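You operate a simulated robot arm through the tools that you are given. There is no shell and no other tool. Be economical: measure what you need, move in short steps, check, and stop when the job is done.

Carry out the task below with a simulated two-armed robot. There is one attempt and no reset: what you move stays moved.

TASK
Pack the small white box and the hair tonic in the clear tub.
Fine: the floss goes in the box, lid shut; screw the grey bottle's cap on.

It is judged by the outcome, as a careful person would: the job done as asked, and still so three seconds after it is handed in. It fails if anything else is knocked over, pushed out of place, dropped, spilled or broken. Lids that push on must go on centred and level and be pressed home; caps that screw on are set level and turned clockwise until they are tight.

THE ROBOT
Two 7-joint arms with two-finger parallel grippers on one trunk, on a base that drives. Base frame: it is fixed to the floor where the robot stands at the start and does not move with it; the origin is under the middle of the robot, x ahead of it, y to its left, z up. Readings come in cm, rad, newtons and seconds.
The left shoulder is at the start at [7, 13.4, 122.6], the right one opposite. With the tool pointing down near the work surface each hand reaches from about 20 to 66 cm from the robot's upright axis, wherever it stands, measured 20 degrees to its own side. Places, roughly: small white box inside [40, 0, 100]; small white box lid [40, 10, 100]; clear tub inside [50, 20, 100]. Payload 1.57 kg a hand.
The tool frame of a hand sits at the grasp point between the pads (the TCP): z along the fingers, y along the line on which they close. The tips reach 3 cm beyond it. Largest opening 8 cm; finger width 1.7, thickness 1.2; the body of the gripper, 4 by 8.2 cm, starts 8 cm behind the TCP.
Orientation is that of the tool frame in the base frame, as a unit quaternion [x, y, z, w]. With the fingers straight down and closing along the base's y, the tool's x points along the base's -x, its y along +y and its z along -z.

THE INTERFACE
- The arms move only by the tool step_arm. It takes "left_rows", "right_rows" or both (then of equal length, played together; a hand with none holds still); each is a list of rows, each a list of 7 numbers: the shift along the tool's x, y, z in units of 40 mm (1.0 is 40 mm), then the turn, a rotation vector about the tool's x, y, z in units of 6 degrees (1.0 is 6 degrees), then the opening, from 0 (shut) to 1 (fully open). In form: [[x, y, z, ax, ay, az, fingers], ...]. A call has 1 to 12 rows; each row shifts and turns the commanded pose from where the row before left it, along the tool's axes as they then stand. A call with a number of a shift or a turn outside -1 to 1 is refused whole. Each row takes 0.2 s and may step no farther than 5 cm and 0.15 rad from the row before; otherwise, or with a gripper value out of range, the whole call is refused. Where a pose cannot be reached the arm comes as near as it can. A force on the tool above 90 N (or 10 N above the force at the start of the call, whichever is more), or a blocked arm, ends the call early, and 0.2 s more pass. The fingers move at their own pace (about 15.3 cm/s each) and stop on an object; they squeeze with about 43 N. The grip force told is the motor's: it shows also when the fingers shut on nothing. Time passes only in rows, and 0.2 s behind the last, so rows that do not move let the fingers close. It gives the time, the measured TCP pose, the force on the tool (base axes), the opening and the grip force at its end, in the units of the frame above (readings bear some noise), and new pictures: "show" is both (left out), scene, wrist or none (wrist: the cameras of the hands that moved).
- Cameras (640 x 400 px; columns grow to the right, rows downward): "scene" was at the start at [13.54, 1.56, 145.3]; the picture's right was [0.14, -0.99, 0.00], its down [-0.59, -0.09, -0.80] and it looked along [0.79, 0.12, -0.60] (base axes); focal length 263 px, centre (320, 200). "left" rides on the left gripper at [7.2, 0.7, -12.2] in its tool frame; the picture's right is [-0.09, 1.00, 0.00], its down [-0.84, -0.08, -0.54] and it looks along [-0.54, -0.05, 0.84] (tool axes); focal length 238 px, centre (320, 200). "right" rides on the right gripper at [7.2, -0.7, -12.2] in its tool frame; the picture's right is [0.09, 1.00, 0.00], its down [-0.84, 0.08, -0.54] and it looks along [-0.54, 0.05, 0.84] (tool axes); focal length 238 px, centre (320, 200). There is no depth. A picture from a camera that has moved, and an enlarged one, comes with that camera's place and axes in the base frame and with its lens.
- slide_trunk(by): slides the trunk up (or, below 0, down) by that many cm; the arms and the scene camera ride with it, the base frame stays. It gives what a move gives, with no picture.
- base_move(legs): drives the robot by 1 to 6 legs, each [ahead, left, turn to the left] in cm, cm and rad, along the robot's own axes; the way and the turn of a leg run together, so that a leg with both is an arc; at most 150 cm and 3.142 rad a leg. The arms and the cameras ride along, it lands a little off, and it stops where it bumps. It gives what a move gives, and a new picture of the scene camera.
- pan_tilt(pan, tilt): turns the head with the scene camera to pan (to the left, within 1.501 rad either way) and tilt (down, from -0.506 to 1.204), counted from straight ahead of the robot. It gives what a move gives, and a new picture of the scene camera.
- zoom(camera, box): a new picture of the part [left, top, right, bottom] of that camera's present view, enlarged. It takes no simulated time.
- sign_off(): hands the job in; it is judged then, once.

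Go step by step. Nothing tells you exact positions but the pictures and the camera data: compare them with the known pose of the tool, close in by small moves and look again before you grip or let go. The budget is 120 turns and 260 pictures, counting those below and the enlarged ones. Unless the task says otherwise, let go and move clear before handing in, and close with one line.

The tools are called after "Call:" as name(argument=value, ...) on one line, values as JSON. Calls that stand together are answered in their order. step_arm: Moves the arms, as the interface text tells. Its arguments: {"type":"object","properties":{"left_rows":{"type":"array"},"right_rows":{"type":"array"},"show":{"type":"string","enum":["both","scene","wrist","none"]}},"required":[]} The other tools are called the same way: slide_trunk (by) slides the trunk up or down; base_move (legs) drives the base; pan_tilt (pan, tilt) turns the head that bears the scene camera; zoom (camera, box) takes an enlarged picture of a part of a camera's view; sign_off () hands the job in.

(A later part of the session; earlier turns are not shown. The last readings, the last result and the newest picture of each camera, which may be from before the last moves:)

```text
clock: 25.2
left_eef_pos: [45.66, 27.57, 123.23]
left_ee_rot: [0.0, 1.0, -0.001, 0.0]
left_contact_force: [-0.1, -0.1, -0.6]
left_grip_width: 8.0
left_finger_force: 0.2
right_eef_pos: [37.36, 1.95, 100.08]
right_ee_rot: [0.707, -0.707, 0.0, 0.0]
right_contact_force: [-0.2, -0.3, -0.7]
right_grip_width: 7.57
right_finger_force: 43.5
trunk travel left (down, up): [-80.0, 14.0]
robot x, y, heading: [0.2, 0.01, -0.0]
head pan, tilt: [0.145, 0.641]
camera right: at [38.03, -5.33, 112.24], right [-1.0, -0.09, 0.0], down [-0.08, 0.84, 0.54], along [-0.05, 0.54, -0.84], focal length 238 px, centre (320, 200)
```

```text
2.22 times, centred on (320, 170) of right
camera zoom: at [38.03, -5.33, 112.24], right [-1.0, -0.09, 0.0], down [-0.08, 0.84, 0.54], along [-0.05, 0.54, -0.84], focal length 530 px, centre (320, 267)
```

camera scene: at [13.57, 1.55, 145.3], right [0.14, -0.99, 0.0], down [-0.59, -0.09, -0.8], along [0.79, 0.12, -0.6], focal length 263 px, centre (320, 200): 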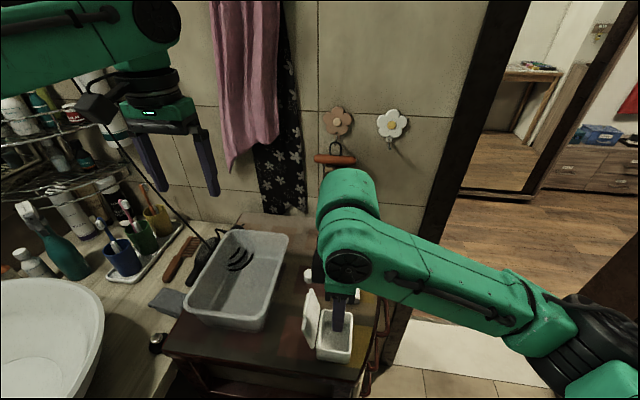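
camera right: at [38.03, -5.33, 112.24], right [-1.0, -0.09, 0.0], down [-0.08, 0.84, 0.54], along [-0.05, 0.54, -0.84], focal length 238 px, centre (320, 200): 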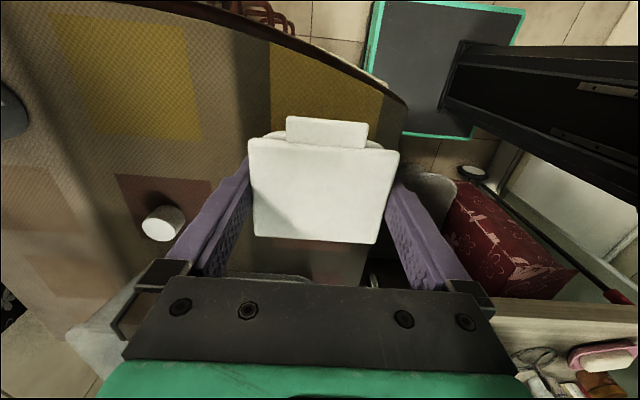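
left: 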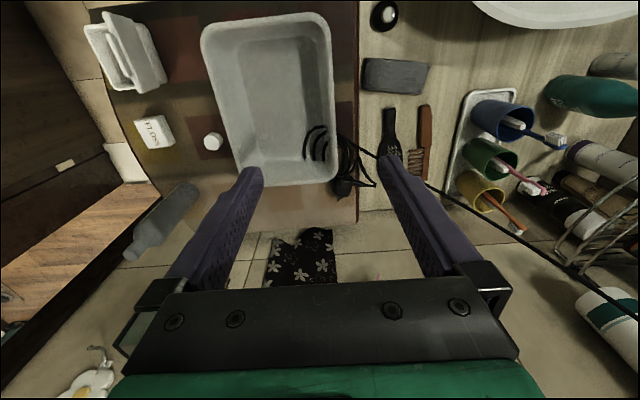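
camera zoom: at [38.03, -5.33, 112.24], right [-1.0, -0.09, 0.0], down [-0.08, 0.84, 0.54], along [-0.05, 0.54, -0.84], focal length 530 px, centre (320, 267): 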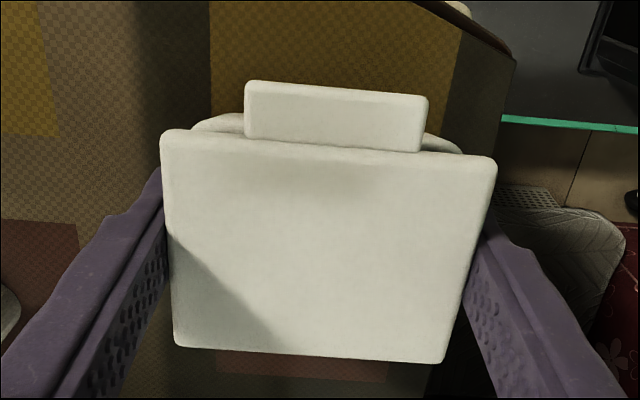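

The body hinges open when lifted by the lid, so that grip won't do. I'll set it back down, release, and instead carry the box with its lid open (gripping the body) and shut the lid in the tub.

Call:
step_arm(right_rows=[[0, 0, 0.15, 0, 0, 0, 0], [0, 0, 0.15, 0, 0, 0, 0], [0, 0, 0.05, 0, 0, 0, 0], [0, 0, 0, 0, 0, 0, 1], [0, 0, 0, 0, 0, 0, 1], [0, 0, -0.5, 0, 0, 0, 1], [0, 0, -1, 0, 0, 0, 1], [0, 0, -0.5, 0, 0, 0, 1], [0, 0, 0, 0, 0, 0, 1]], show="wrist")

Call:
zoom(camera="scene", box=[280, 270, 380, 370])

```text
clock: 27.2
left_eef_pos: [45.53, 27.64, 123.11]
left_ee_rot: [0.0, 1.0, 0.0, 0.0]
left_contact_force: [-0.1, -0.1, 0.3]
left_grip_width: 8.04
left_finger_force: 0.1
right_eef_pos: [37.37, 2.01, 106.94]
right_ee_rot: [0.708, -0.707, 0.0, 0.0]
right_contact_force: [0.4, -0.2, -0.2]
right_grip_width: 7.99
right_finger_force: 0.1
trunk travel left (down, up): [-80.0, 14.0]
robot x, y, heading: [0.19, -0.44, -0.003]
head pan, tilt: [0.145, 0.641]
camera right: at [38.04, -5.27, 119.07], right [-1.0, -0.09, 0.0], down [-0.08, 0.84, 0.54], along [-0.05, 0.54, -0.84], focal length 238 px, centre (320, 200)
```

right: 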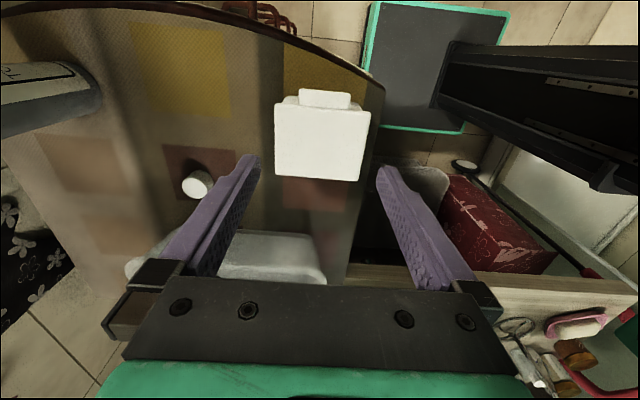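

```text
4.00 times, centred on (330, 320) of scene
camera zoom: at [13.56, 1.55, 145.3], right [0.14, -0.99, 0.0], down [-0.59, -0.09, -0.8], along [0.79, 0.12, -0.6], focal length 1052 px, centre (280, -280)
```

zoom: 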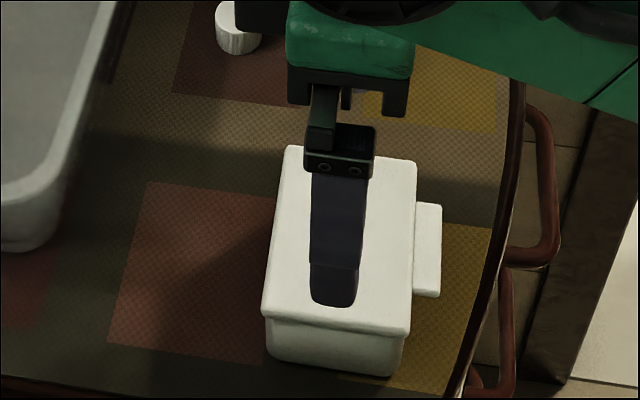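

Box is closed and undisturbed. Now bring shut fingers, tilted, beside the tab on the −y side.

Call:
step_arm(right_rows=[[0.87, 0, 0, 0, 0, 0, 0], [0.87, 0, 0, 0, 0, 0, 0], [0.87, 0, 0, 0, 0, 0, 0], [0, 0, 0, 0, -1, 0, 0], [0, 0, 0, 0, -1, 0, 0], [0, 0, 0, 0, -1, 0, 0], [0, 0, 0, 0, -1, 0, 0], [0, 0, 0, 0, -1, 0, 0], [0, 0, 0, 0, -1, 0, 0], [0, 0, 0, 0, -1, 0, 0], [0, 0, 0, 0, 0, 0, 0]])

```text
clock: 29.6
left_eef_pos: [45.66, 27.68, 123.28]
left_ee_rot: [-0.001, 1.0, 0.0, -0.001]
left_contact_force: [-1.3, -1.1, 0.0]
left_grip_width: 7.99
left_finger_force: 0.1
right_eef_pos: [37.23, -8.61, 106.86]
right_ee_rot: [0.66, -0.66, -0.254, -0.253]
right_contact_force: [0.2, -0.4, 0.4]
right_grip_width: 0.0
right_finger_force: 21.4
trunk travel left (down, up): [-80.0, 14.0]
robot x, y, heading: [-0.14, 0.24, 0.0]
head pan, tilt: [0.145, 0.641]
camera scene: at [13.56, 1.58, 145.3], right [0.14, -0.99, 0.0], down [-0.59, -0.09, -0.8], along [0.79, 0.12, -0.6], focal length 263 px, centre (320, 200)
camera right: at [37.94, -22.14, 111.03], right [-1.0, -0.07, -0.06], down [-0.08, 0.26, 0.96], along [-0.05, 0.96, -0.26], focal length 238 px, centre (320, 200)
```

scene: 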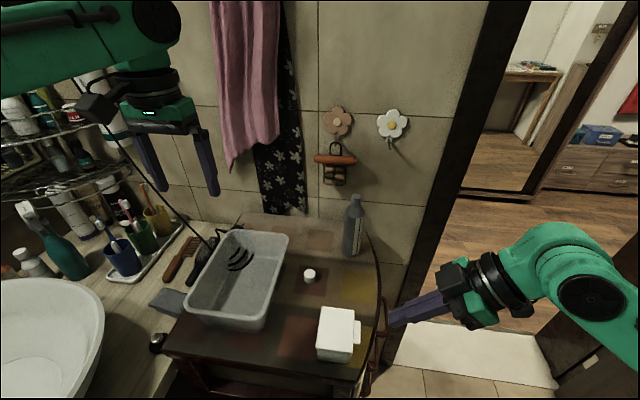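
right: 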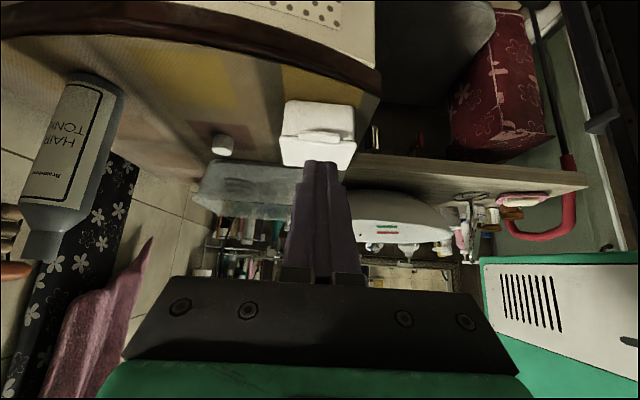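

Call:
zoom(camera="right", box=[260, 80, 380, 190])

```text
3.64 times, centred on (320, 135) of right
camera zoom: at [37.94, -22.14, 111.03], right [-1.0, -0.07, -0.06], down [-0.08, 0.26, 0.96], along [-0.05, 0.96, -0.26], focal length 867 px, centre (320, 436)
```

zoom: 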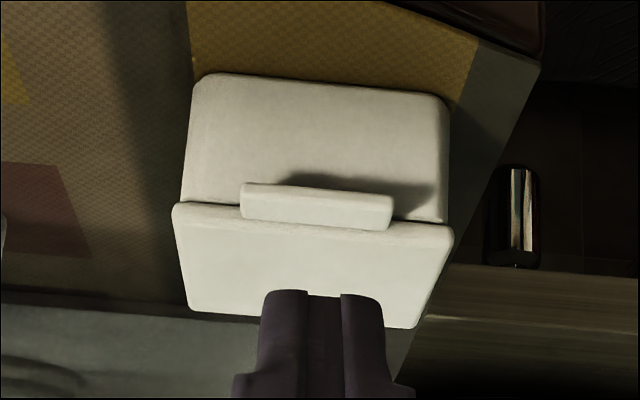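

The tab's underside is at about z≈98.8, ~1.2 cm out. Lower the fingertips beside it.

Call:
step_arm(right_rows=[[0.3, 0, 0.59, 0, 0, 0, 0], [0.3, 0, 0.59, 0, 0, 0, 0], [0.29, 0, 0.59, 0, 0, 0, 0], [0, 0, 0, 0, 0, 0, 0]], show="none")

Call:
zoom(camera="right", box=[250, 80, 390, 200])

Call:
zoom(camera="scene", box=[300, 280, 400, 380])

```text
clock: 30.6
left_eef_pos: [45.6, 27.45, 123.23]
left_ee_rot: [0.0, 1.0, 0.0, 0.001]
left_contact_force: [0.5, -0.2, 0.2]
left_grip_width: 8.01
left_finger_force: 0.1
right_eef_pos: [37.44, -6.36, 99.13]
right_ee_rot: [0.66, -0.66, -0.253, -0.254]
right_contact_force: [-0.4, 0.5, 0.5]
right_grip_width: 0.02
right_finger_force: 21.1
trunk travel left (down, up): [-80.0, 14.0]
robot x, y, heading: [-0.27, -0.24, 0.0]
head pan, tilt: [0.145, 0.641]
```

```text
3.33 times, centred on (320, 140) of right
camera zoom: at [38.01, -20.06, 103.32], right [-1.0, -0.07, -0.06], down [-0.08, 0.26, 0.96], along [-0.05, 0.96, -0.26], focal length 794 px, centre (320, 400)
```

zoom: 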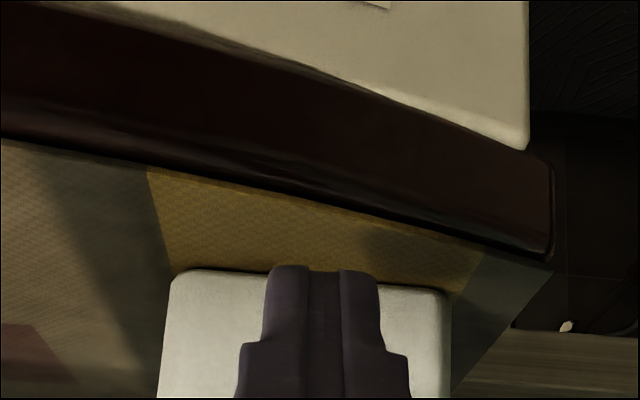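

```text
4.00 times, centred on (350, 330) of scene
camera zoom: at [13.53, 1.55, 145.3], right [0.14, -0.99, 0.0], down [-0.59, -0.09, -0.8], along [0.79, 0.12, -0.6], focal length 1052 px, centre (200, -320)
```

zoom: 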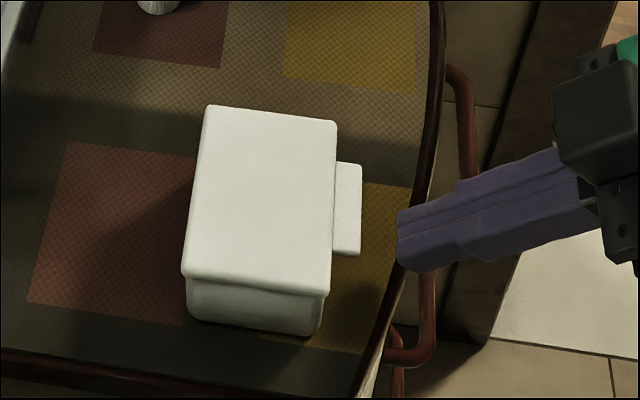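

Call:
step_arm(right_rows=[[-0.21, 0, 0.19, 0, 0, 0, 0], [-0.2, 0, 0.18, 0, 0, 0, 0], [0, 0, 0, 0, 0, 0, 0]], show="none")

Call:
zoom(camera="scene", box=[300, 280, 400, 380])

```text
clock: 31.4
left_eef_pos: [45.6, 27.51, 123.16]
left_ee_rot: [0.0, 1.0, 0.0, 0.0]
left_contact_force: [-0.2, 1.4, 0.0]
left_grip_width: 8.02
left_finger_force: 0.1
right_eef_pos: [37.38, -4.4, 99.04]
right_ee_rot: [-0.66, 0.66, 0.254, 0.253]
right_contact_force: [-0.4, 0.2, 0.5]
right_grip_width: 0.0
right_finger_force: 21.5
trunk travel left (down, up): [-80.0, 14.0]
robot x, y, heading: [-0.24, -0.33, -0.001]
head pan, tilt: [0.145, 0.641]
```

```text
4.00 times, centred on (350, 330) of scene
camera zoom: at [13.52, 1.52, 145.3], right [0.14, -0.99, 0.0], down [-0.59, -0.09, -0.8], along [0.79, 0.12, -0.6], focal length 1052 px, centre (200, -320)
```

zoom: 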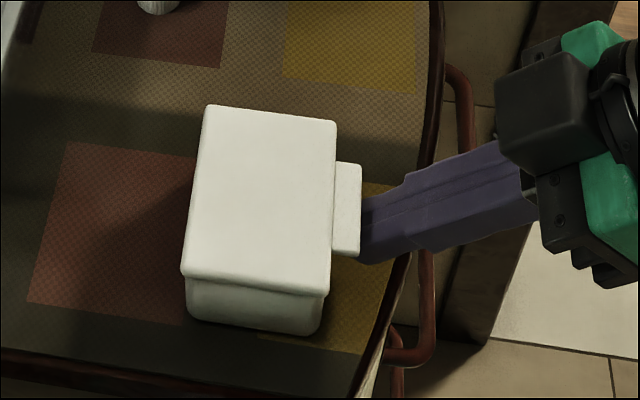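

Fingertip is under the tab. Lift along the lid's arc, first part.

Call:
step_arm(right_rows=[[-0.189, 0, -0.116, 0, 0, 0, 0], [-0.189, 0, -0.116, 0, 0, 0, 0], [-0.208, 0, -0.082, 0, 0, 0, 0], [-0.208, 0, -0.082, 0, 0, 0, 0]], show="none")

Call:
zoom(camera="scene", box=[300, 280, 400, 380])

```text
clock: 32.4
left_eef_pos: [45.7, 27.57, 123.15]
left_ee_rot: [0.0, 1.0, 0.0, 0.0]
left_contact_force: [0.7, -0.3, 0.0]
left_grip_width: 8.02
left_finger_force: 0.0
right_eef_pos: [37.25, -2.94, 102.38]
right_ee_rot: [-0.659, 0.661, 0.253, 0.254]
right_contact_force: [0.3, 0.0, 0.4]
right_grip_width: 0.0
right_finger_force: 21.5
trunk travel left (down, up): [-80.0, 14.0]
robot x, y, heading: [-0.1, -0.16, 0.005]
head pan, tilt: [0.145, 0.641]
```

```text
4.00 times, centred on (350, 330) of scene
camera zoom: at [13.55, 1.59, 145.3], right [0.14, -0.99, 0.0], down [-0.59, -0.09, -0.8], along [0.79, 0.12, -0.6], focal length 1052 px, centre (200, -320)
```

zoom: 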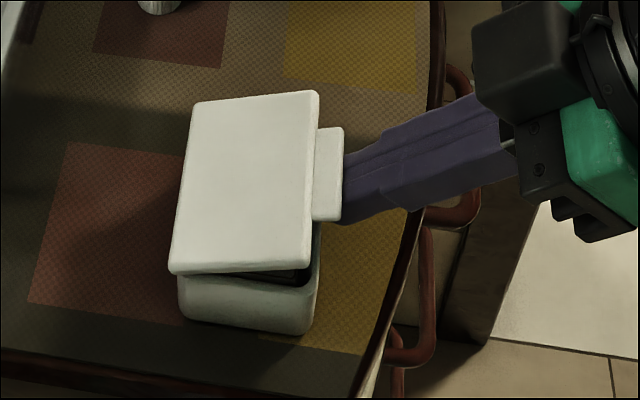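

Works. Continue opening.

Call:
step_arm(right_rows=[[-0.208, 0, -0.082, 0, 0, 0, 0], [-0.208, 0, -0.082, 0, 0, 0, 0], [-0.193, 0, -0.028, 0, 0, 0, 0], [-0.193, 0, -0.028, 0, 0, 0, 0], [-0.232, 0, 0.041, 0, 0, 0, 0], [-0.232, 0, 0.041, 0, 0, 0, 0]], show="none")

Call:
zoom(camera="scene", box=[290, 270, 390, 370])

```text
clock: 33.8
left_eef_pos: [45.59, 27.59, 123.09]
left_ee_rot: [0.0, 1.0, 0.0, 0.0]
left_contact_force: [-0.7, -0.4, 0.7]
left_grip_width: 8.01
left_finger_force: 0.2
right_eef_pos: [37.22, 0.62, 106.3]
right_ee_rot: [-0.66, 0.661, 0.253, 0.254]
right_contact_force: [-0.5, -0.2, -0.6]
right_grip_width: 0.0
right_finger_force: 21.6
trunk travel left (down, up): [-80.0, 14.0]
robot x, y, heading: [-0.2, -0.15, -0.002]
head pan, tilt: [0.145, 0.641]
```

```text
4.00 times, centred on (340, 320) of scene
camera zoom: at [13.55, 1.6, 145.3], right [0.14, -0.99, 0.0], down [-0.59, -0.09, -0.8], along [0.79, 0.12, -0.6], focal length 1052 px, centre (240, -280)
```

zoom: 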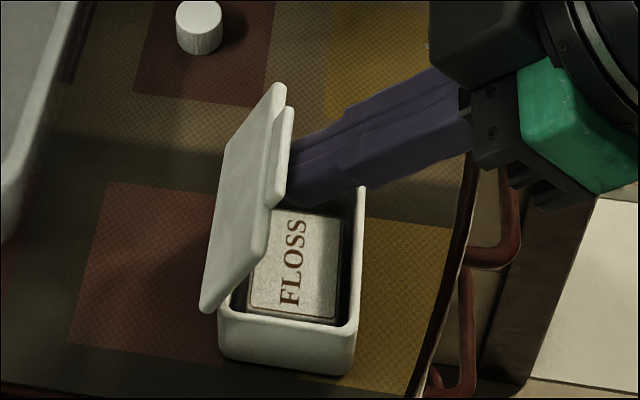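

Call:
step_arm(right_rows=[[-0.186, 0, 0.167, 0, 0, 0, 0], [-0.186, 0, 0.167, 0, 0, 0, 0], [-0.186, 0, 0.167, 0, 0, 0, 0], [-0.186, 0, 0.167, 0, 0, 0, 0], [-0.093, 0, 0.083, 0, 0, 0, 0]], show="none")

Call:
zoom(camera="scene", box=[290, 270, 390, 370])

```text
clock: 35.0
left_eef_pos: [45.64, 27.59, 123.14]
left_ee_rot: [0.0, 1.0, -0.001, -0.001]
left_contact_force: [-0.3, 0.0, -0.4]
left_grip_width: 8.02
left_finger_force: 0.0
right_eef_pos: [37.35, 5.07, 106.26]
right_ee_rot: [-0.66, 0.661, 0.254, 0.253]
right_contact_force: [0.6, -0.3, 0.5]
right_grip_width: 0.01
right_finger_force: 20.8
trunk travel left (down, up): [-80.0, 14.0]
robot x, y, heading: [-0.12, 0.41, -0.003]
head pan, tilt: [0.145, 0.641]
```

```text
4.00 times, centred on (340, 320) of scene
camera zoom: at [13.55, 1.58, 145.3], right [0.14, -0.99, 0.0], down [-0.59, -0.09, -0.8], along [0.79, 0.12, -0.6], focal length 1052 px, centre (240, -280)
```

zoom: 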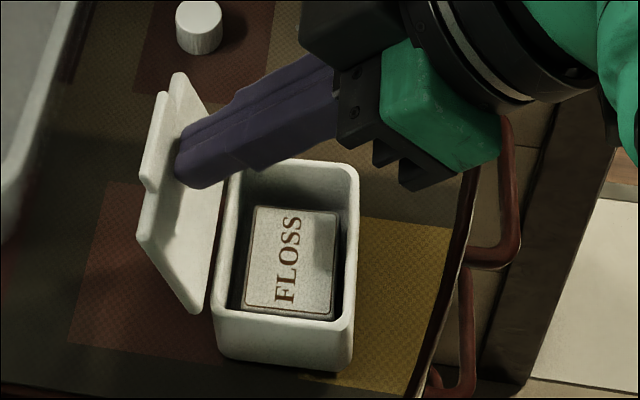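

Lid is open past vertical. Retract, untilt and get over the box with fingers open.

Call:
step_arm(right_rows=[[0, 0, -0.8, 0, 0, 0, 0], [0, 0, -0.8, 0, 0, 0, 0], [0, 0, -0.9, 0, 1, 0, 0], [0, 0, 0, 0, 1, 0, 1], [0, 0, 0, 0, 1, 0, 1], [0, 0, 0, 0, 1, 0, 1], [0, 0, 0, 0, 1, 0, 1], [0, 0, 0, 0, 1, 0, 1], [0, 0, 0, 0, 1, 0, 1], [-0.95, 0, 0, 0, 0, 0, 1], [0, 0, 0, 0, 0, 0, 1]], show="wrist")

Call:
zoom(camera="right", box=[230, 60, 410, 200])

Call:
zoom(camera="scene", box=[290, 270, 390, 370])

```text
clock: 37.4
left_eef_pos: [45.76, 27.45, 123.09]
left_ee_rot: [0.0, 1.0, 0.001, 0.0]
left_contact_force: [0.6, 0.6, 0.3]
left_grip_width: 8.02
left_finger_force: 0.0
right_eef_pos: [37.4, 2.08, 113.6]
right_ee_rot: [-0.707, 0.707, 0.001, 0.0]
right_contact_force: [0.5, -0.5, 0.2]
right_grip_width: 8.0
right_finger_force: 0.1
trunk travel left (down, up): [-80.0, 14.0]
robot x, y, heading: [-0.51, -0.0, -0.002]
head pan, tilt: [0.145, 0.641]
camera right: at [38.04, -5.31, 125.83], right [-1.0, -0.09, 0.0], down [-0.08, 0.84, 0.54], along [-0.05, 0.54, -0.84], focal length 238 px, centre (320, 200)
```

right: 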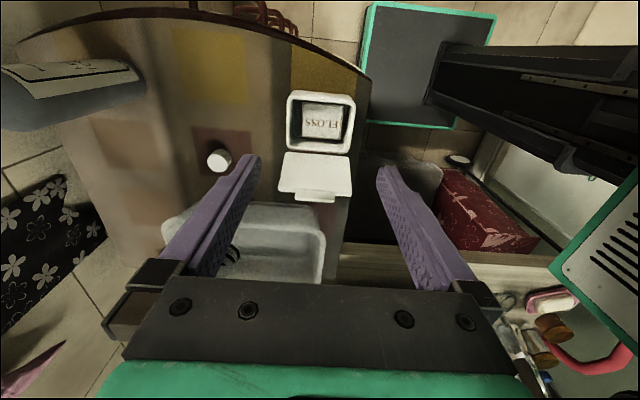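

```text
2.86 times, centred on (320, 130) of right
camera zoom: at [38.04, -5.31, 125.83], right [-1.0, -0.09, 0.0], down [-0.08, 0.84, 0.54], along [-0.05, 0.54, -0.84], focal length 681 px, centre (320, 400)
```

zoom: 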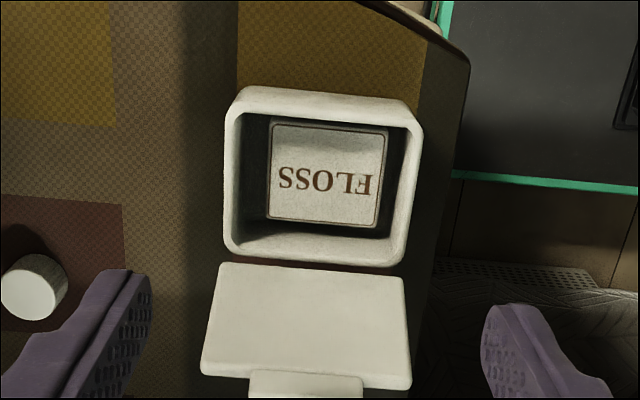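

```text
4.00 times, centred on (340, 320) of scene
camera zoom: at [13.55, 1.52, 145.3], right [0.14, -0.99, 0.0], down [-0.59, -0.09, -0.8], along [0.79, 0.12, -0.6], focal length 1052 px, centre (240, -280)
```

zoom: 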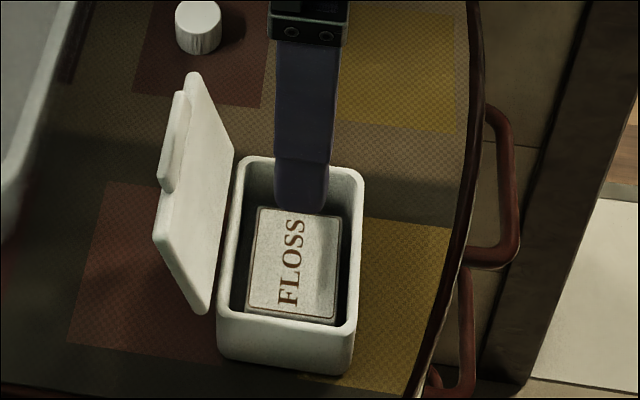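

Aligned in x; nudge y +0.2 and descend around the box body.

Call:
step_arm(right_rows=[[-0.05, 0, 0.8, 0, 0, 0, 1], [0, 0, 0.8, 0, 0, 0, 1], [0, 0, 0.7, 0, 0, 0, 1], [0, 0, 0.5, 0, 0, 0, 1], [0, 0, 0.5, 0, 0, 0, 1], [0, 0, 0.35, 0, 0, 0, 1], [0, 0, 0, 0, 0, 0, 0.7], [0, 0, 0, 0, 0, 0, 0.4], [0, 0, 0, 0, 0, 0, 0]], show="wrist")

Call:
zoom(camera="scene", box=[290, 270, 390, 370])

```text
clock: 39.4
left_eef_pos: [45.61, 27.59, 123.23]
left_ee_rot: [0.001, 1.0, -0.001, 0.0]
left_contact_force: [0.5, 0.1, -0.3]
left_grip_width: 7.99
left_finger_force: 0.1
right_eef_pos: [37.24, 2.16, 99.08]
right_ee_rot: [0.707, -0.707, 0.0, -0.001]
right_contact_force: [2.0, -0.4, 9.7]
right_grip_width: 7.39
right_finger_force: 42.7
trunk travel left (down, up): [-80.0, 14.0]
robot x, y, heading: [0.12, 0.35, -0.004]
head pan, tilt: [0.145, 0.641]
camera right: at [37.9, -5.1, 111.24], right [-1.0, -0.09, 0.0], down [-0.08, 0.84, 0.54], along [-0.05, 0.54, -0.84], focal length 238 px, centre (320, 200)
```

right: 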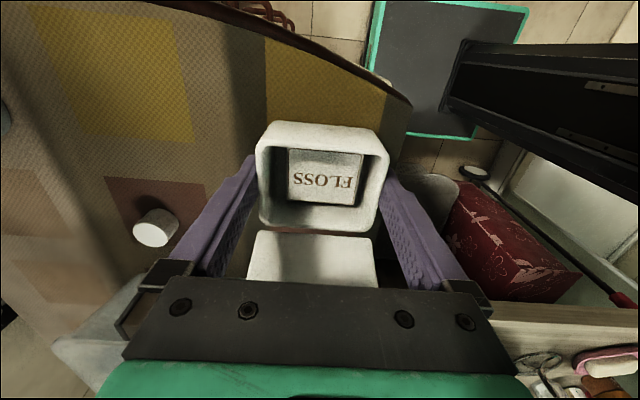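

```text
4.00 times, centred on (340, 320) of scene
camera zoom: at [13.47, 1.52, 145.32], right [0.14, -0.99, 0.0], down [-0.59, -0.09, -0.8], along [0.79, 0.12, -0.6], focal length 1052 px, centre (240, -280)
```

zoom: 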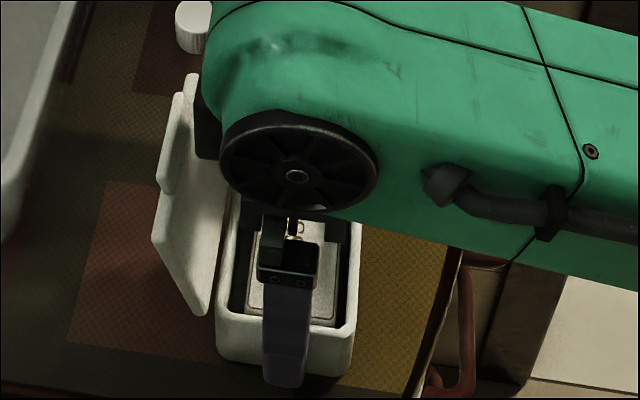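

Box body gripped (7.4 cm). Lift.

Call:
step_arm(right_rows=[[0, 0, -0.25, 0, 0, 0, 0], [0, 0, -0.5, 0, 0, 0, 0], [0, 0, -0.8, 0, 0, 0, 0], [0, 0, -0.8, 0, 0, 0, 0], [0, 0, -0.6, 0, 0, 0, 0], [0, 0, 0, 0, 0, 0, 0]])

Call:
zoom(camera="scene", box=[160, 210, 400, 370])

Call:
zoom(camera="left", box=[180, 0, 380, 200])

```text
clock: 40.8
left_eef_pos: [45.7, 27.6, 123.17]
left_ee_rot: [0.0, 1.0, 0.0, 0.0]
left_contact_force: [0.2, 1.0, 0.1]
left_grip_width: 7.99
left_finger_force: 0.1
right_eef_pos: [37.26, 2.14, 110.79]
right_ee_rot: [0.707, -0.707, 0.0, 0.0]
right_contact_force: [1.3, -0.1, -1.4]
right_grip_width: 7.36
right_finger_force: 42.8
trunk travel left (down, up): [-80.0, 14.0]
robot x, y, heading: [-0.12, 0.12, -0.002]
head pan, tilt: [0.145, 0.641]
camera scene: at [13.57, 1.56, 145.3], right [0.14, -0.99, 0.0], down [-0.59, -0.09, -0.8], along [0.79, 0.12, -0.6], focal length 263 px, centre (320, 200)
camera right: at [37.91, -5.12, 122.93], right [-1.0, -0.09, 0.0], down [-0.08, 0.84, 0.54], along [-0.05, 0.54, -0.84], focal length 238 px, centre (320, 200)
```

scene: 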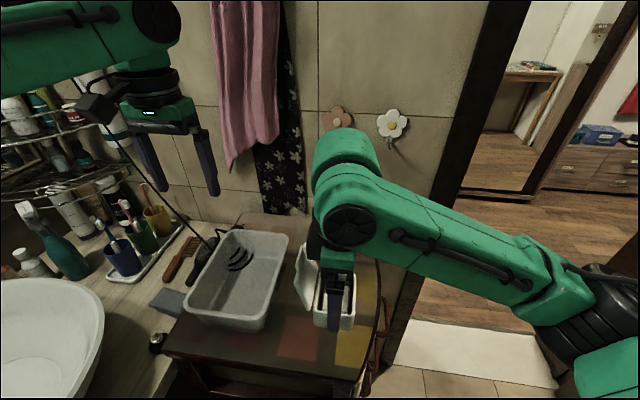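
right: 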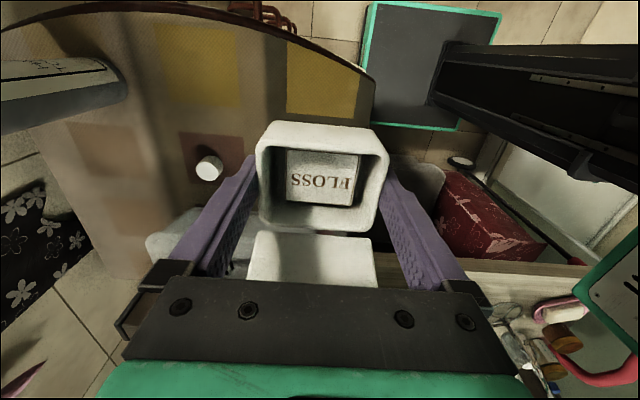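

```text
2.50 times, centred on (280, 290) of scene
camera zoom: at [13.57, 1.56, 145.3], right [0.14, -0.99, 0.0], down [-0.59, -0.09, -0.8], along [0.79, 0.12, -0.6], focal length 657 px, centre (420, -25)
```

zoom: 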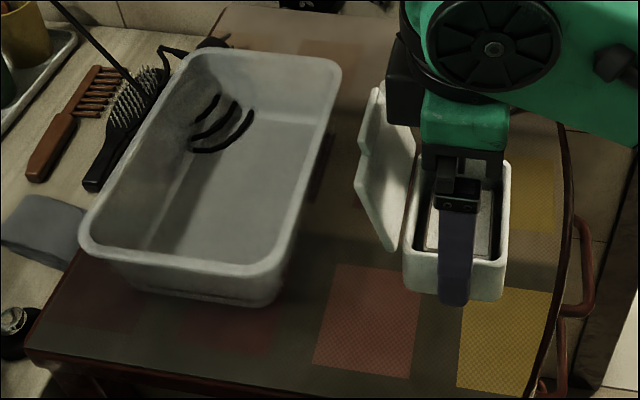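

```text
2.00 times, centred on (280, 100) of left
camera zoom: at [38.41, 28.24, 135.27], right [0.09, 1.0, 0.0], down [0.84, -0.08, 0.54], along [0.54, -0.05, -0.84], focal length 477 px, centre (400, 400)
```

zoom: 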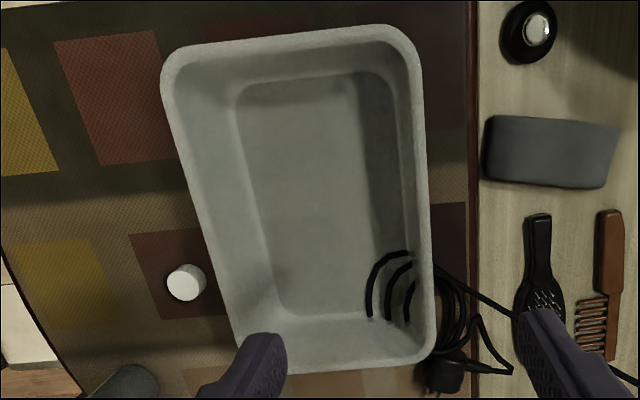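

Tub floor spans roughly x 37.5–54, y 16.5–27; rim z≈103. First move the left arm out of the way, then carry the box over the tub.

Call:
step_arm(left_rows=[[0.9, 0.4, -0.4, 0, 0, 0, 1], [0.9, 0.4, -0.4, 0, 0, 0, 1], [0.9, 0.4, -0.4, 0, 0, 0, 1], [0.9, 0.4, -0.4, 0, 0, 0, 1], [0.9, 0.4, -0.4, 0, 0, 0, 1], [0, 0, 0, 0, 0, 0, 1]], show="none")

Call:
step_arm(right_rows=[[-0.6, -0.2, 0, 0, 0, 0, 0], [-0.8, -0.26, 0, 0, 0, 0, 0], [-0.8, -0.26, 0, 0, 0, 0, 0], [-0.8, -0.26, 0, 0, 0, 0, 0], [-0.8, -0.26, 0, 0, 0, 0, 0], [-0.77, -0.27, 0, 0, 0, 0, 0], [0, 0, 0, 0, 0, 0, 0]])

```text
clock: 42.2
left_eef_pos: [27.81, 35.62, 131.31]
left_ee_rot: [0.0, 1.0, -0.001, -0.001]
left_contact_force: [0.5, 0.3, 0.8]
left_grip_width: 7.98
left_finger_force: 0.0
right_eef_pos: [37.32, 2.08, 110.74]
right_ee_rot: [0.707, -0.707, -0.001, 0.001]
right_contact_force: [0.2, -0.8, -1.6]
right_grip_width: 7.36
right_finger_force: 43.2
trunk travel left (down, up): [-80.0, 14.0]
robot x, y, heading: [0.08, -0.15, -0.001]
head pan, tilt: [0.145, 0.641]
```

```text
clock: 43.8
left_eef_pos: [27.71, 35.51, 131.4]
left_ee_rot: [-0.001, 1.0, 0.001, 0.0]
left_contact_force: [0.3, -0.1, -0.5]
left_grip_width: 8.02
left_finger_force: 0.1
right_eef_pos: [42.56, 18.25, 110.81]
right_ee_rot: [-0.707, 0.708, 0.0, 0.0]
right_contact_force: [-0.1, -0.3, -0.9]
right_grip_width: 7.37
right_finger_force: 43.1
right hand out of reach, approached as far as the arm can: row 6
trunk travel left (down, up): [-80.0, 14.0]
robot x, y, heading: [-0.1, 0.21, 0.004]
head pan, tilt: [0.145, 0.641]
camera scene: at [13.6, 1.42, 145.3], right [0.14, -0.99, 0.0], down [-0.59, -0.09, -0.8], along [0.79, 0.12, -0.6], focal length 263 px, centre (320, 200)
camera right: at [43.31, 11.0, 122.91], right [-1.0, -0.09, 0.0], down [-0.08, 0.84, 0.54], along [-0.05, 0.54, -0.84], focal length 238 px, centre (320, 200)
```

scene: 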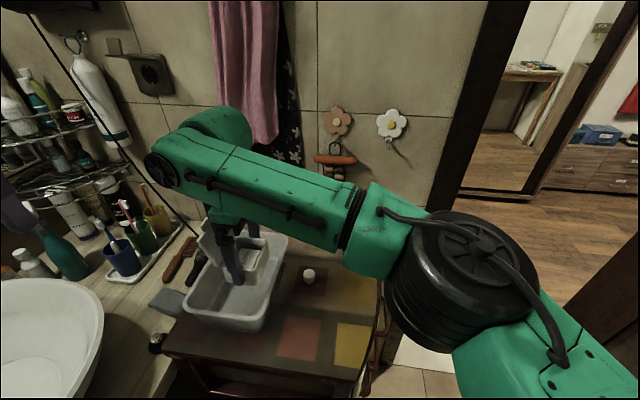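
right: 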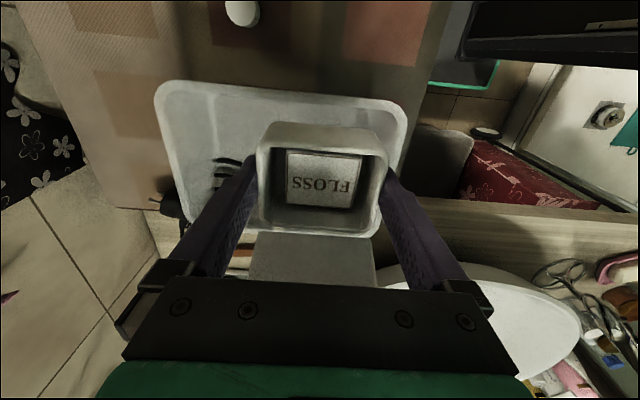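

Right arm reach limit; I'll pull the hand back 6 cm and drive the base left 8 cm.

Call:
step_arm(right_rows=[[0.7, 0, 0, 0, 0, 0, 0], [0.75, -0.1, 0, 0, 0, 0, 0], [0, 0, 0, 0, 0, 0, 0]], show="none")

Call:
base_move(legs=[[0, 8, 0]])

```text
clock: 44.6
left_eef_pos: [27.55, 35.72, 131.43]
left_ee_rot: [0.0, 1.0, -0.001, 0.0]
left_contact_force: [-0.7, 0.2, -0.1]
left_grip_width: 8.02
left_finger_force: 0.1
right_eef_pos: [42.88, 12.75, 110.82]
right_ee_rot: [0.708, -0.706, 0.0, 0.001]
right_contact_force: [0.0, 0.2, -0.7]
right_grip_width: 7.35
right_finger_force: 43.1
trunk travel left (down, up): [-80.0, 14.0]
robot x, y, heading: [0.04, -0.07, -0.001]
head pan, tilt: [0.145, 0.641]
```

```text
clock: 45.7
left_eef_pos: [27.54, 43.11, 131.53]
left_ee_rot: [-0.002, 1.0, 0.003, -0.001]
left_contact_force: [1.2, -0.4, -0.1]
left_grip_width: 8.01
left_finger_force: 0.2
right_eef_pos: [43.02, 20.29, 110.89]
right_ee_rot: [0.708, -0.706, -0.002, -0.002]
right_contact_force: [-0.4, -0.4, -0.3]
right_grip_width: 7.36
right_finger_force: 42.3
trunk travel left (down, up): [-80.0, 14.0]
robot x, y, heading: [-0.04, 7.94, 0.009]
head pan, tilt: [0.145, 0.641]
camera scene: at [13.52, 8.95, 145.31], right [0.15, -0.99, 0.0], down [-0.59, -0.08, -0.8], along [0.79, 0.12, -0.6], focal length 263 px, centre (320, 200)
```

scene: 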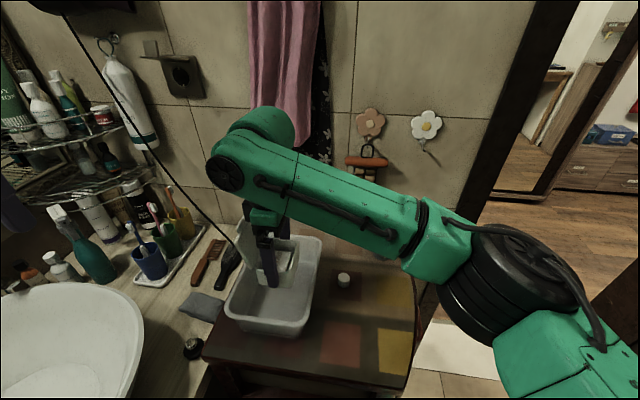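

The hand is now above the target in the tub. Check both views before lowering.

Call:
zoom(camera="right", box=[120, 60, 440, 260])

Call:
zoom(camera="scene", box=[210, 210, 350, 350])

```text
2.00 times, centred on (280, 160) of right
camera zoom: at [43.64, 12.94, 123.01], right [-1.0, -0.09, 0.0], down [-0.08, 0.83, 0.55], along [-0.05, 0.54, -0.84], focal length 477 px, centre (400, 280)
```

zoom: 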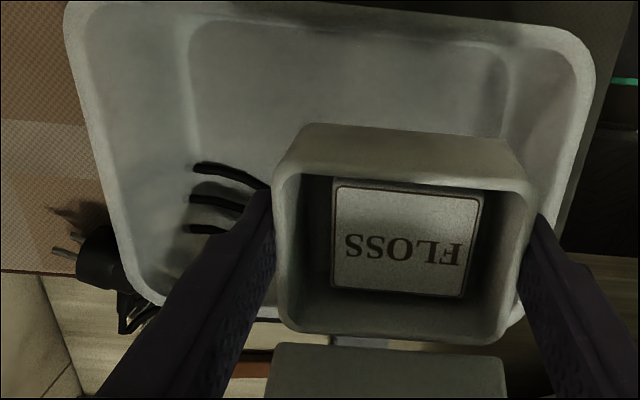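

```text
2.86 times, centred on (280, 280) of scene
camera zoom: at [13.52, 8.95, 145.31], right [0.15, -0.99, 0.0], down [-0.59, -0.08, -0.8], along [0.79, 0.12, -0.6], focal length 751 px, centre (434, -29)
```

zoom: 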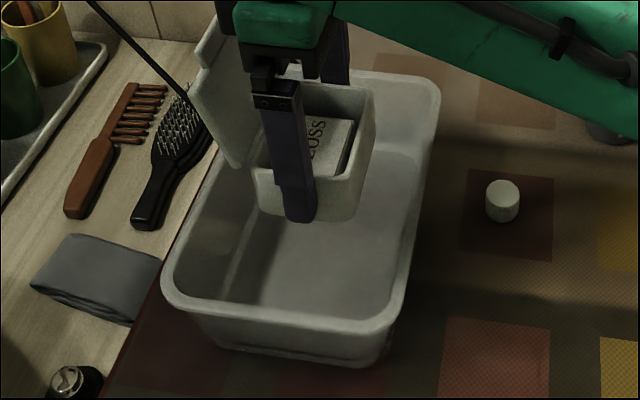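

Position is good. Lower into the tub.

Call:
step_arm(right_rows=[[0, 0, 0.5, 0, 0, 0, 0], [0, 0, 0.5, 0, 0, 0, 0], [0, 0, 0.5, 0, 0, 0, 0], [0, 0, 0.5, 0, 0, 0, 0], [0, 0, 0.5, 0, 0, 0, 0], [0, 0, 0, 0, 0, 0, 0]], show="wrist")

Call:
zoom(camera="scene", box=[210, 210, 350, 350])

```text
clock: 47.1
left_eef_pos: [27.6, 43.78, 131.34]
left_ee_rot: [-0.002, 1.0, 0.0, 0.0]
left_contact_force: [0.4, 0.6, 0.4]
left_grip_width: 8.02
left_finger_force: 0.0
right_eef_pos: [42.84, 20.88, 100.67]
right_ee_rot: [0.708, -0.706, 0.0, 0.001]
right_contact_force: [0.2, 0.1, -1.2]
right_grip_width: 7.38
right_finger_force: 42.9
trunk travel left (down, up): [-80.0, 14.0]
robot x, y, heading: [-0.05, 7.81, -0.002]
head pan, tilt: [0.145, 0.641]
camera right: at [43.62, 13.61, 112.98], right [-1.0, -0.09, 0.0], down [-0.08, 0.84, 0.54], along [-0.05, 0.54, -0.84], focal length 238 px, centre (320, 200)
```

right: 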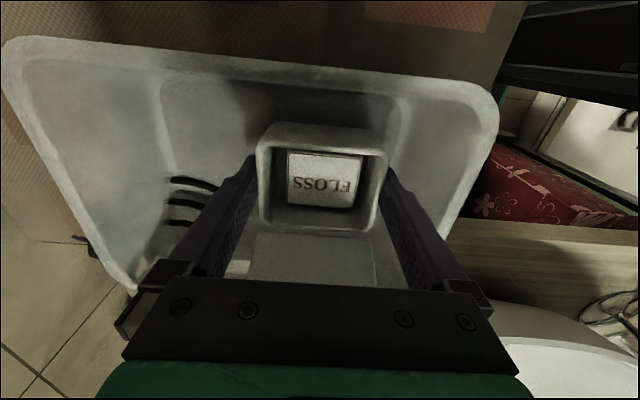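

```text
2.86 times, centred on (280, 280) of scene
camera zoom: at [13.51, 9.71, 145.3], right [0.15, -0.99, 0.0], down [-0.59, -0.09, -0.8], along [0.79, 0.12, -0.6], focal length 751 px, centre (434, -29)
```

zoom: 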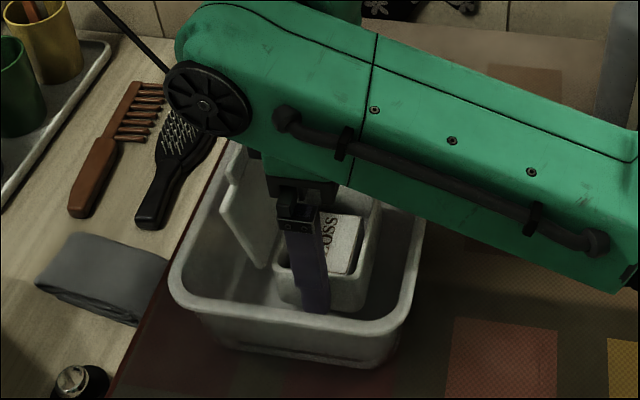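

Call:
step_arm(right_rows=[[0.1, 0, 0.1, 0, 0, 0, 0], [0, 0, 0.1, 0, 0, 0, 0], [0, 0, 0.05, 0, 0, 0, 0], [0, 0, 0, 0, 0, 0, 0]], show="none")

```text
clock: 48.1
left_eef_pos: [27.55, 43.73, 131.43]
left_ee_rot: [-0.002, 1.0, 0.0, 0.0]
left_contact_force: [0.0, 0.0, 0.0]
left_grip_width: 7.99
left_finger_force: 0.1
right_eef_pos: [43.0, 20.34, 99.8]
right_ee_rot: [0.708, -0.706, 0.0, 0.0]
right_contact_force: [0.6, -0.9, -0.9]
right_grip_width: 7.38
right_finger_force: 42.6
trunk travel left (down, up): [-80.0, 14.0]
robot x, y, heading: [-0.28, 8.13, 0.003]
head pan, tilt: [0.145, 0.641]
```

Still no contact; lower in tiny steps.

Call:
step_arm(right_rows=[[0, 0, 0.05, 0, 0, 0, 0], [0, 0, 0.05, 0, 0, 0, 0], [0, 0, 0, 0, 0, 0, 0]], show="none")

Call:
zoom(camera="scene", box=[210, 210, 350, 350])

```text
clock: 48.9
left_eef_pos: [27.42, 43.69, 131.41]
left_ee_rot: [-0.002, 1.0, 0.0, 0.001]
left_contact_force: [0.2, 0.0, 0.7]
left_grip_width: 8.0
left_finger_force: 0.1
right_eef_pos: [42.95, 20.37, 99.57]
right_ee_rot: [0.708, -0.706, 0.001, -0.002]
right_contact_force: [1.8, 0.5, 12.9]
right_grip_width: 7.39
right_finger_force: 42.9
trunk travel left (down, up): [-80.0, 14.0]
robot x, y, heading: [0.07, 7.91, 0.006]
head pan, tilt: [0.145, 0.641]
```

```text
2.86 times, centred on (280, 280) of scene
camera zoom: at [13.4, 9.58, 145.33], right [0.15, -0.99, 0.0], down [-0.59, -0.09, -0.8], along [0.79, 0.12, -0.6], focal length 751 px, centre (434, -29)
```

zoom: 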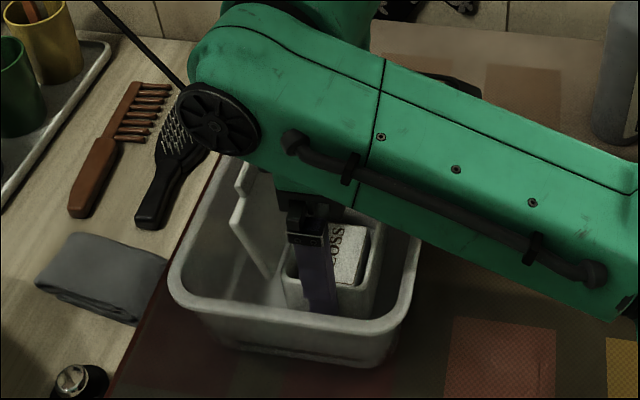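

Box rests on the tub floor. Release and rise.

Call:
step_arm(right_rows=[[0, 0, -0.03, 0, 0, 0, 0], [0, 0, 0, 0, 0, 0, 1], [0, 0, 0, 0, 0, 0, 1], [0, 0, -0.4, 0, 0, 0, 1], [0, 0, -0.8, 0, 0, 0, 1], [0, 0, -0.8, 0, 0, 0, 1], [0, 0, -0.8, 0, 0, 0, 1], [0, 0, -0.8, 0, 0, 0, 1], [0, 0, 0, 0, 0, 0, 1]], show="wrist")

Call:
zoom(camera="scene", box=[210, 210, 350, 350])

```text
clock: 50.9
left_eef_pos: [27.51, 43.69, 131.34]
left_ee_rot: [-0.001, 1.0, 0.0, 0.0]
left_contact_force: [-0.3, 0.6, 0.6]
left_grip_width: 8.01
left_finger_force: 0.0
right_eef_pos: [42.85, 20.32, 114.07]
right_ee_rot: [0.707, -0.707, 0.001, 0.0]
right_contact_force: [0.2, -0.2, -0.5]
right_grip_width: 8.0
right_finger_force: 0.0
trunk travel left (down, up): [-80.0, 14.0]
robot x, y, heading: [-0.04, 8.07, 0.002]
head pan, tilt: [0.145, 0.641]
camera right: at [43.62, 13.01, 126.18], right [-1.0, -0.09, 0.0], down [-0.08, 0.84, 0.54], along [-0.05, 0.54, -0.84], focal length 238 px, centre (320, 200)
```

right: 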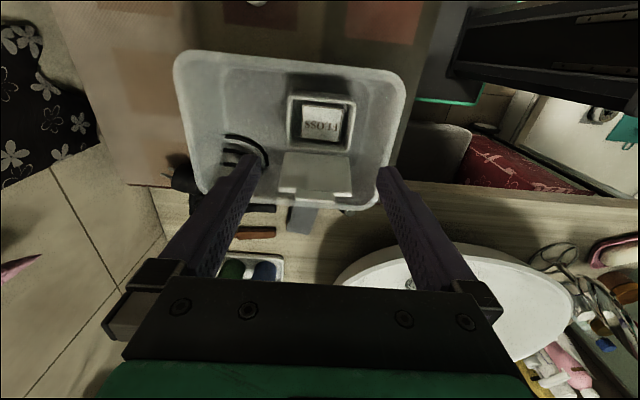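

```text
2.86 times, centred on (280, 280) of scene
camera zoom: at [13.52, 9.64, 145.3], right [0.15, -0.99, 0.0], down [-0.59, -0.09, -0.8], along [0.79, 0.12, -0.6], focal length 751 px, centre (434, -29)
```

zoom: 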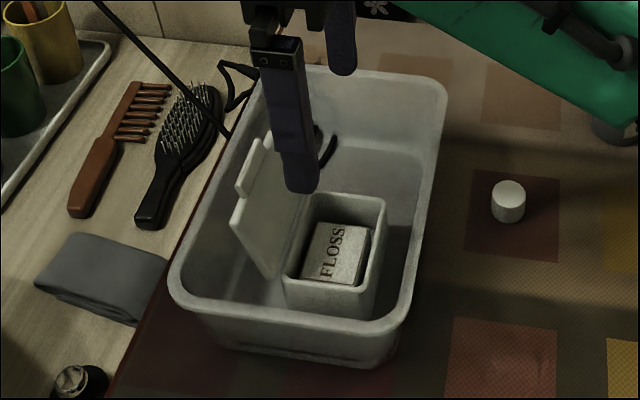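

Box sits level in the tub with its lid open above the rim. I'll withdraw the right hand and use the left hand to shut the lid.

Call:
step_arm(right_rows=[[0.9, 0, -0.2, 0, 0, 0, 1], [0.9, 0, -0.2, 0, 0, 0, 1], [0.9, 0, 0, 0, 0, 0, 1], [0.9, 0, 0, 0, 0, 0, 1], [0.9, 0, 0, 0, 0, 0, 1], [0.5, 0.5, 0, 0, 0, 0, 1]], left_rows=[[0, 0, 0, 0, 0, 0, 0], [0, 0, 0, 0, 0, 0, 0], [0, 0, 0, 0, 0, 0, 0], [-0.8, -0.6, 0.5, 0, 0, 0, 0], [-0.8, -0.6, 0.5, 0, 0, 0, 0], [-0.8, -0.6, 0.5, 0, 0, 0, 0]], show="none")

Call:
step_arm(left_rows=[[-0.8, -0.6, 0.7, 0, 0, 0, 0], [-0.68, -0.6, 0.7, 0, 0, 0, 0], [0, -0.3, 0.9, 0, 0, 0, 0], [0, 0, 0.9, 0, 0, 0, 0], [0, 0, 0, 0, 0, 0, 0]])

Call:
zoom(camera="scene", box=[190, 190, 350, 350])

```text
clock: 52.3
left_eef_pos: [37.38, 36.45, 125.36]
left_ee_rot: [-0.002, 1.0, 0.001, 0.001]
left_contact_force: [0.3, 0.5, -0.5]
left_grip_width: 0.01
left_finger_force: 21.2
right_eef_pos: [40.95, 0.13, 115.38]
right_ee_rot: [0.708, -0.706, -0.002, 0.0]
right_contact_force: [0.6, 0.2, 0.6]
right_grip_width: 7.99
right_finger_force: 0.1
trunk travel left (down, up): [-80.0, 14.0]
robot x, y, heading: [0.04, 7.69, 0.009]
head pan, tilt: [0.145, 0.641]
```

```text
clock: 53.5
left_eef_pos: [43.13, 30.44, 112.58]
left_ee_rot: [-0.002, 1.0, 0.001, 0.0]
left_contact_force: [0.0, 0.2, -0.4]
left_grip_width: 0.0
left_finger_force: 21.5
right_eef_pos: [41.01, 0.23, 115.47]
right_ee_rot: [0.708, -0.706, 0.0, 0.001]
right_contact_force: [0.3, -0.2, 0.6]
right_grip_width: 8.0
right_finger_force: 0.1
trunk travel left (down, up): [-80.0, 14.0]
robot x, y, heading: [-0.47, 7.69, 0.001]
head pan, tilt: [0.145, 0.641]
camera scene: at [13.58, 9.53, 145.29], right [0.15, -0.99, 0.0], down [-0.59, -0.09, -0.8], along [0.79, 0.12, -0.6], focal length 263 px, centre (320, 200)
camera left: at [35.85, 31.06, 124.57], right [0.09, 1.0, 0.0], down [0.84, -0.08, 0.54], along [0.54, -0.05, -0.84], focal length 238 px, centre (320, 200)
```

scene: 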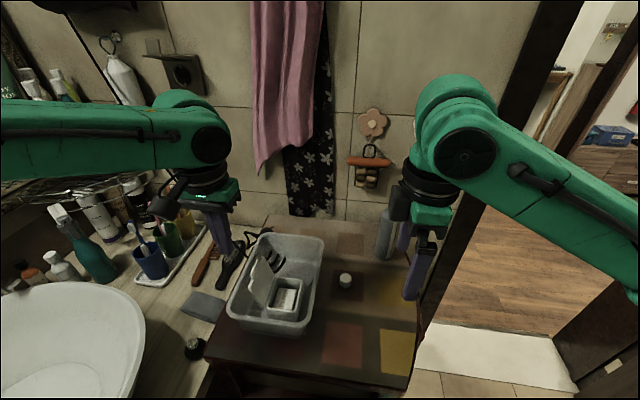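
left: 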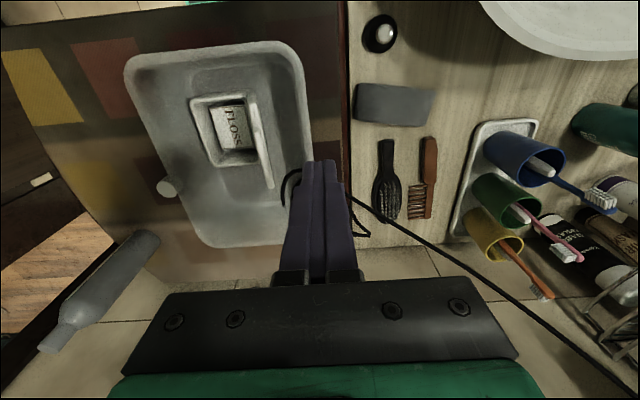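

```text
2.50 times, centred on (270, 270) of scene
camera zoom: at [13.58, 9.53, 145.29], right [0.15, -0.99, 0.0], down [-0.59, -0.09, -0.8], along [0.79, 0.12, -0.6], focal length 657 px, centre (445, 25)
```

zoom: 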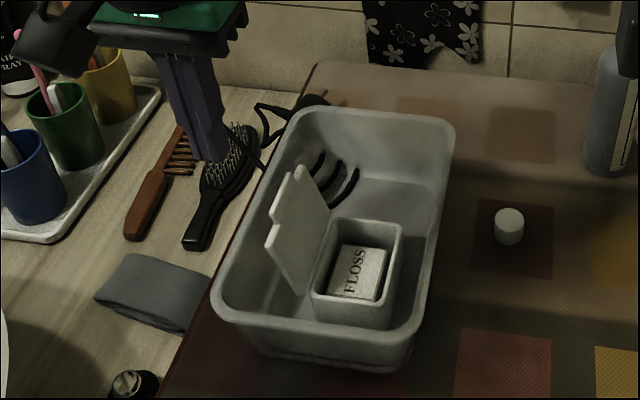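

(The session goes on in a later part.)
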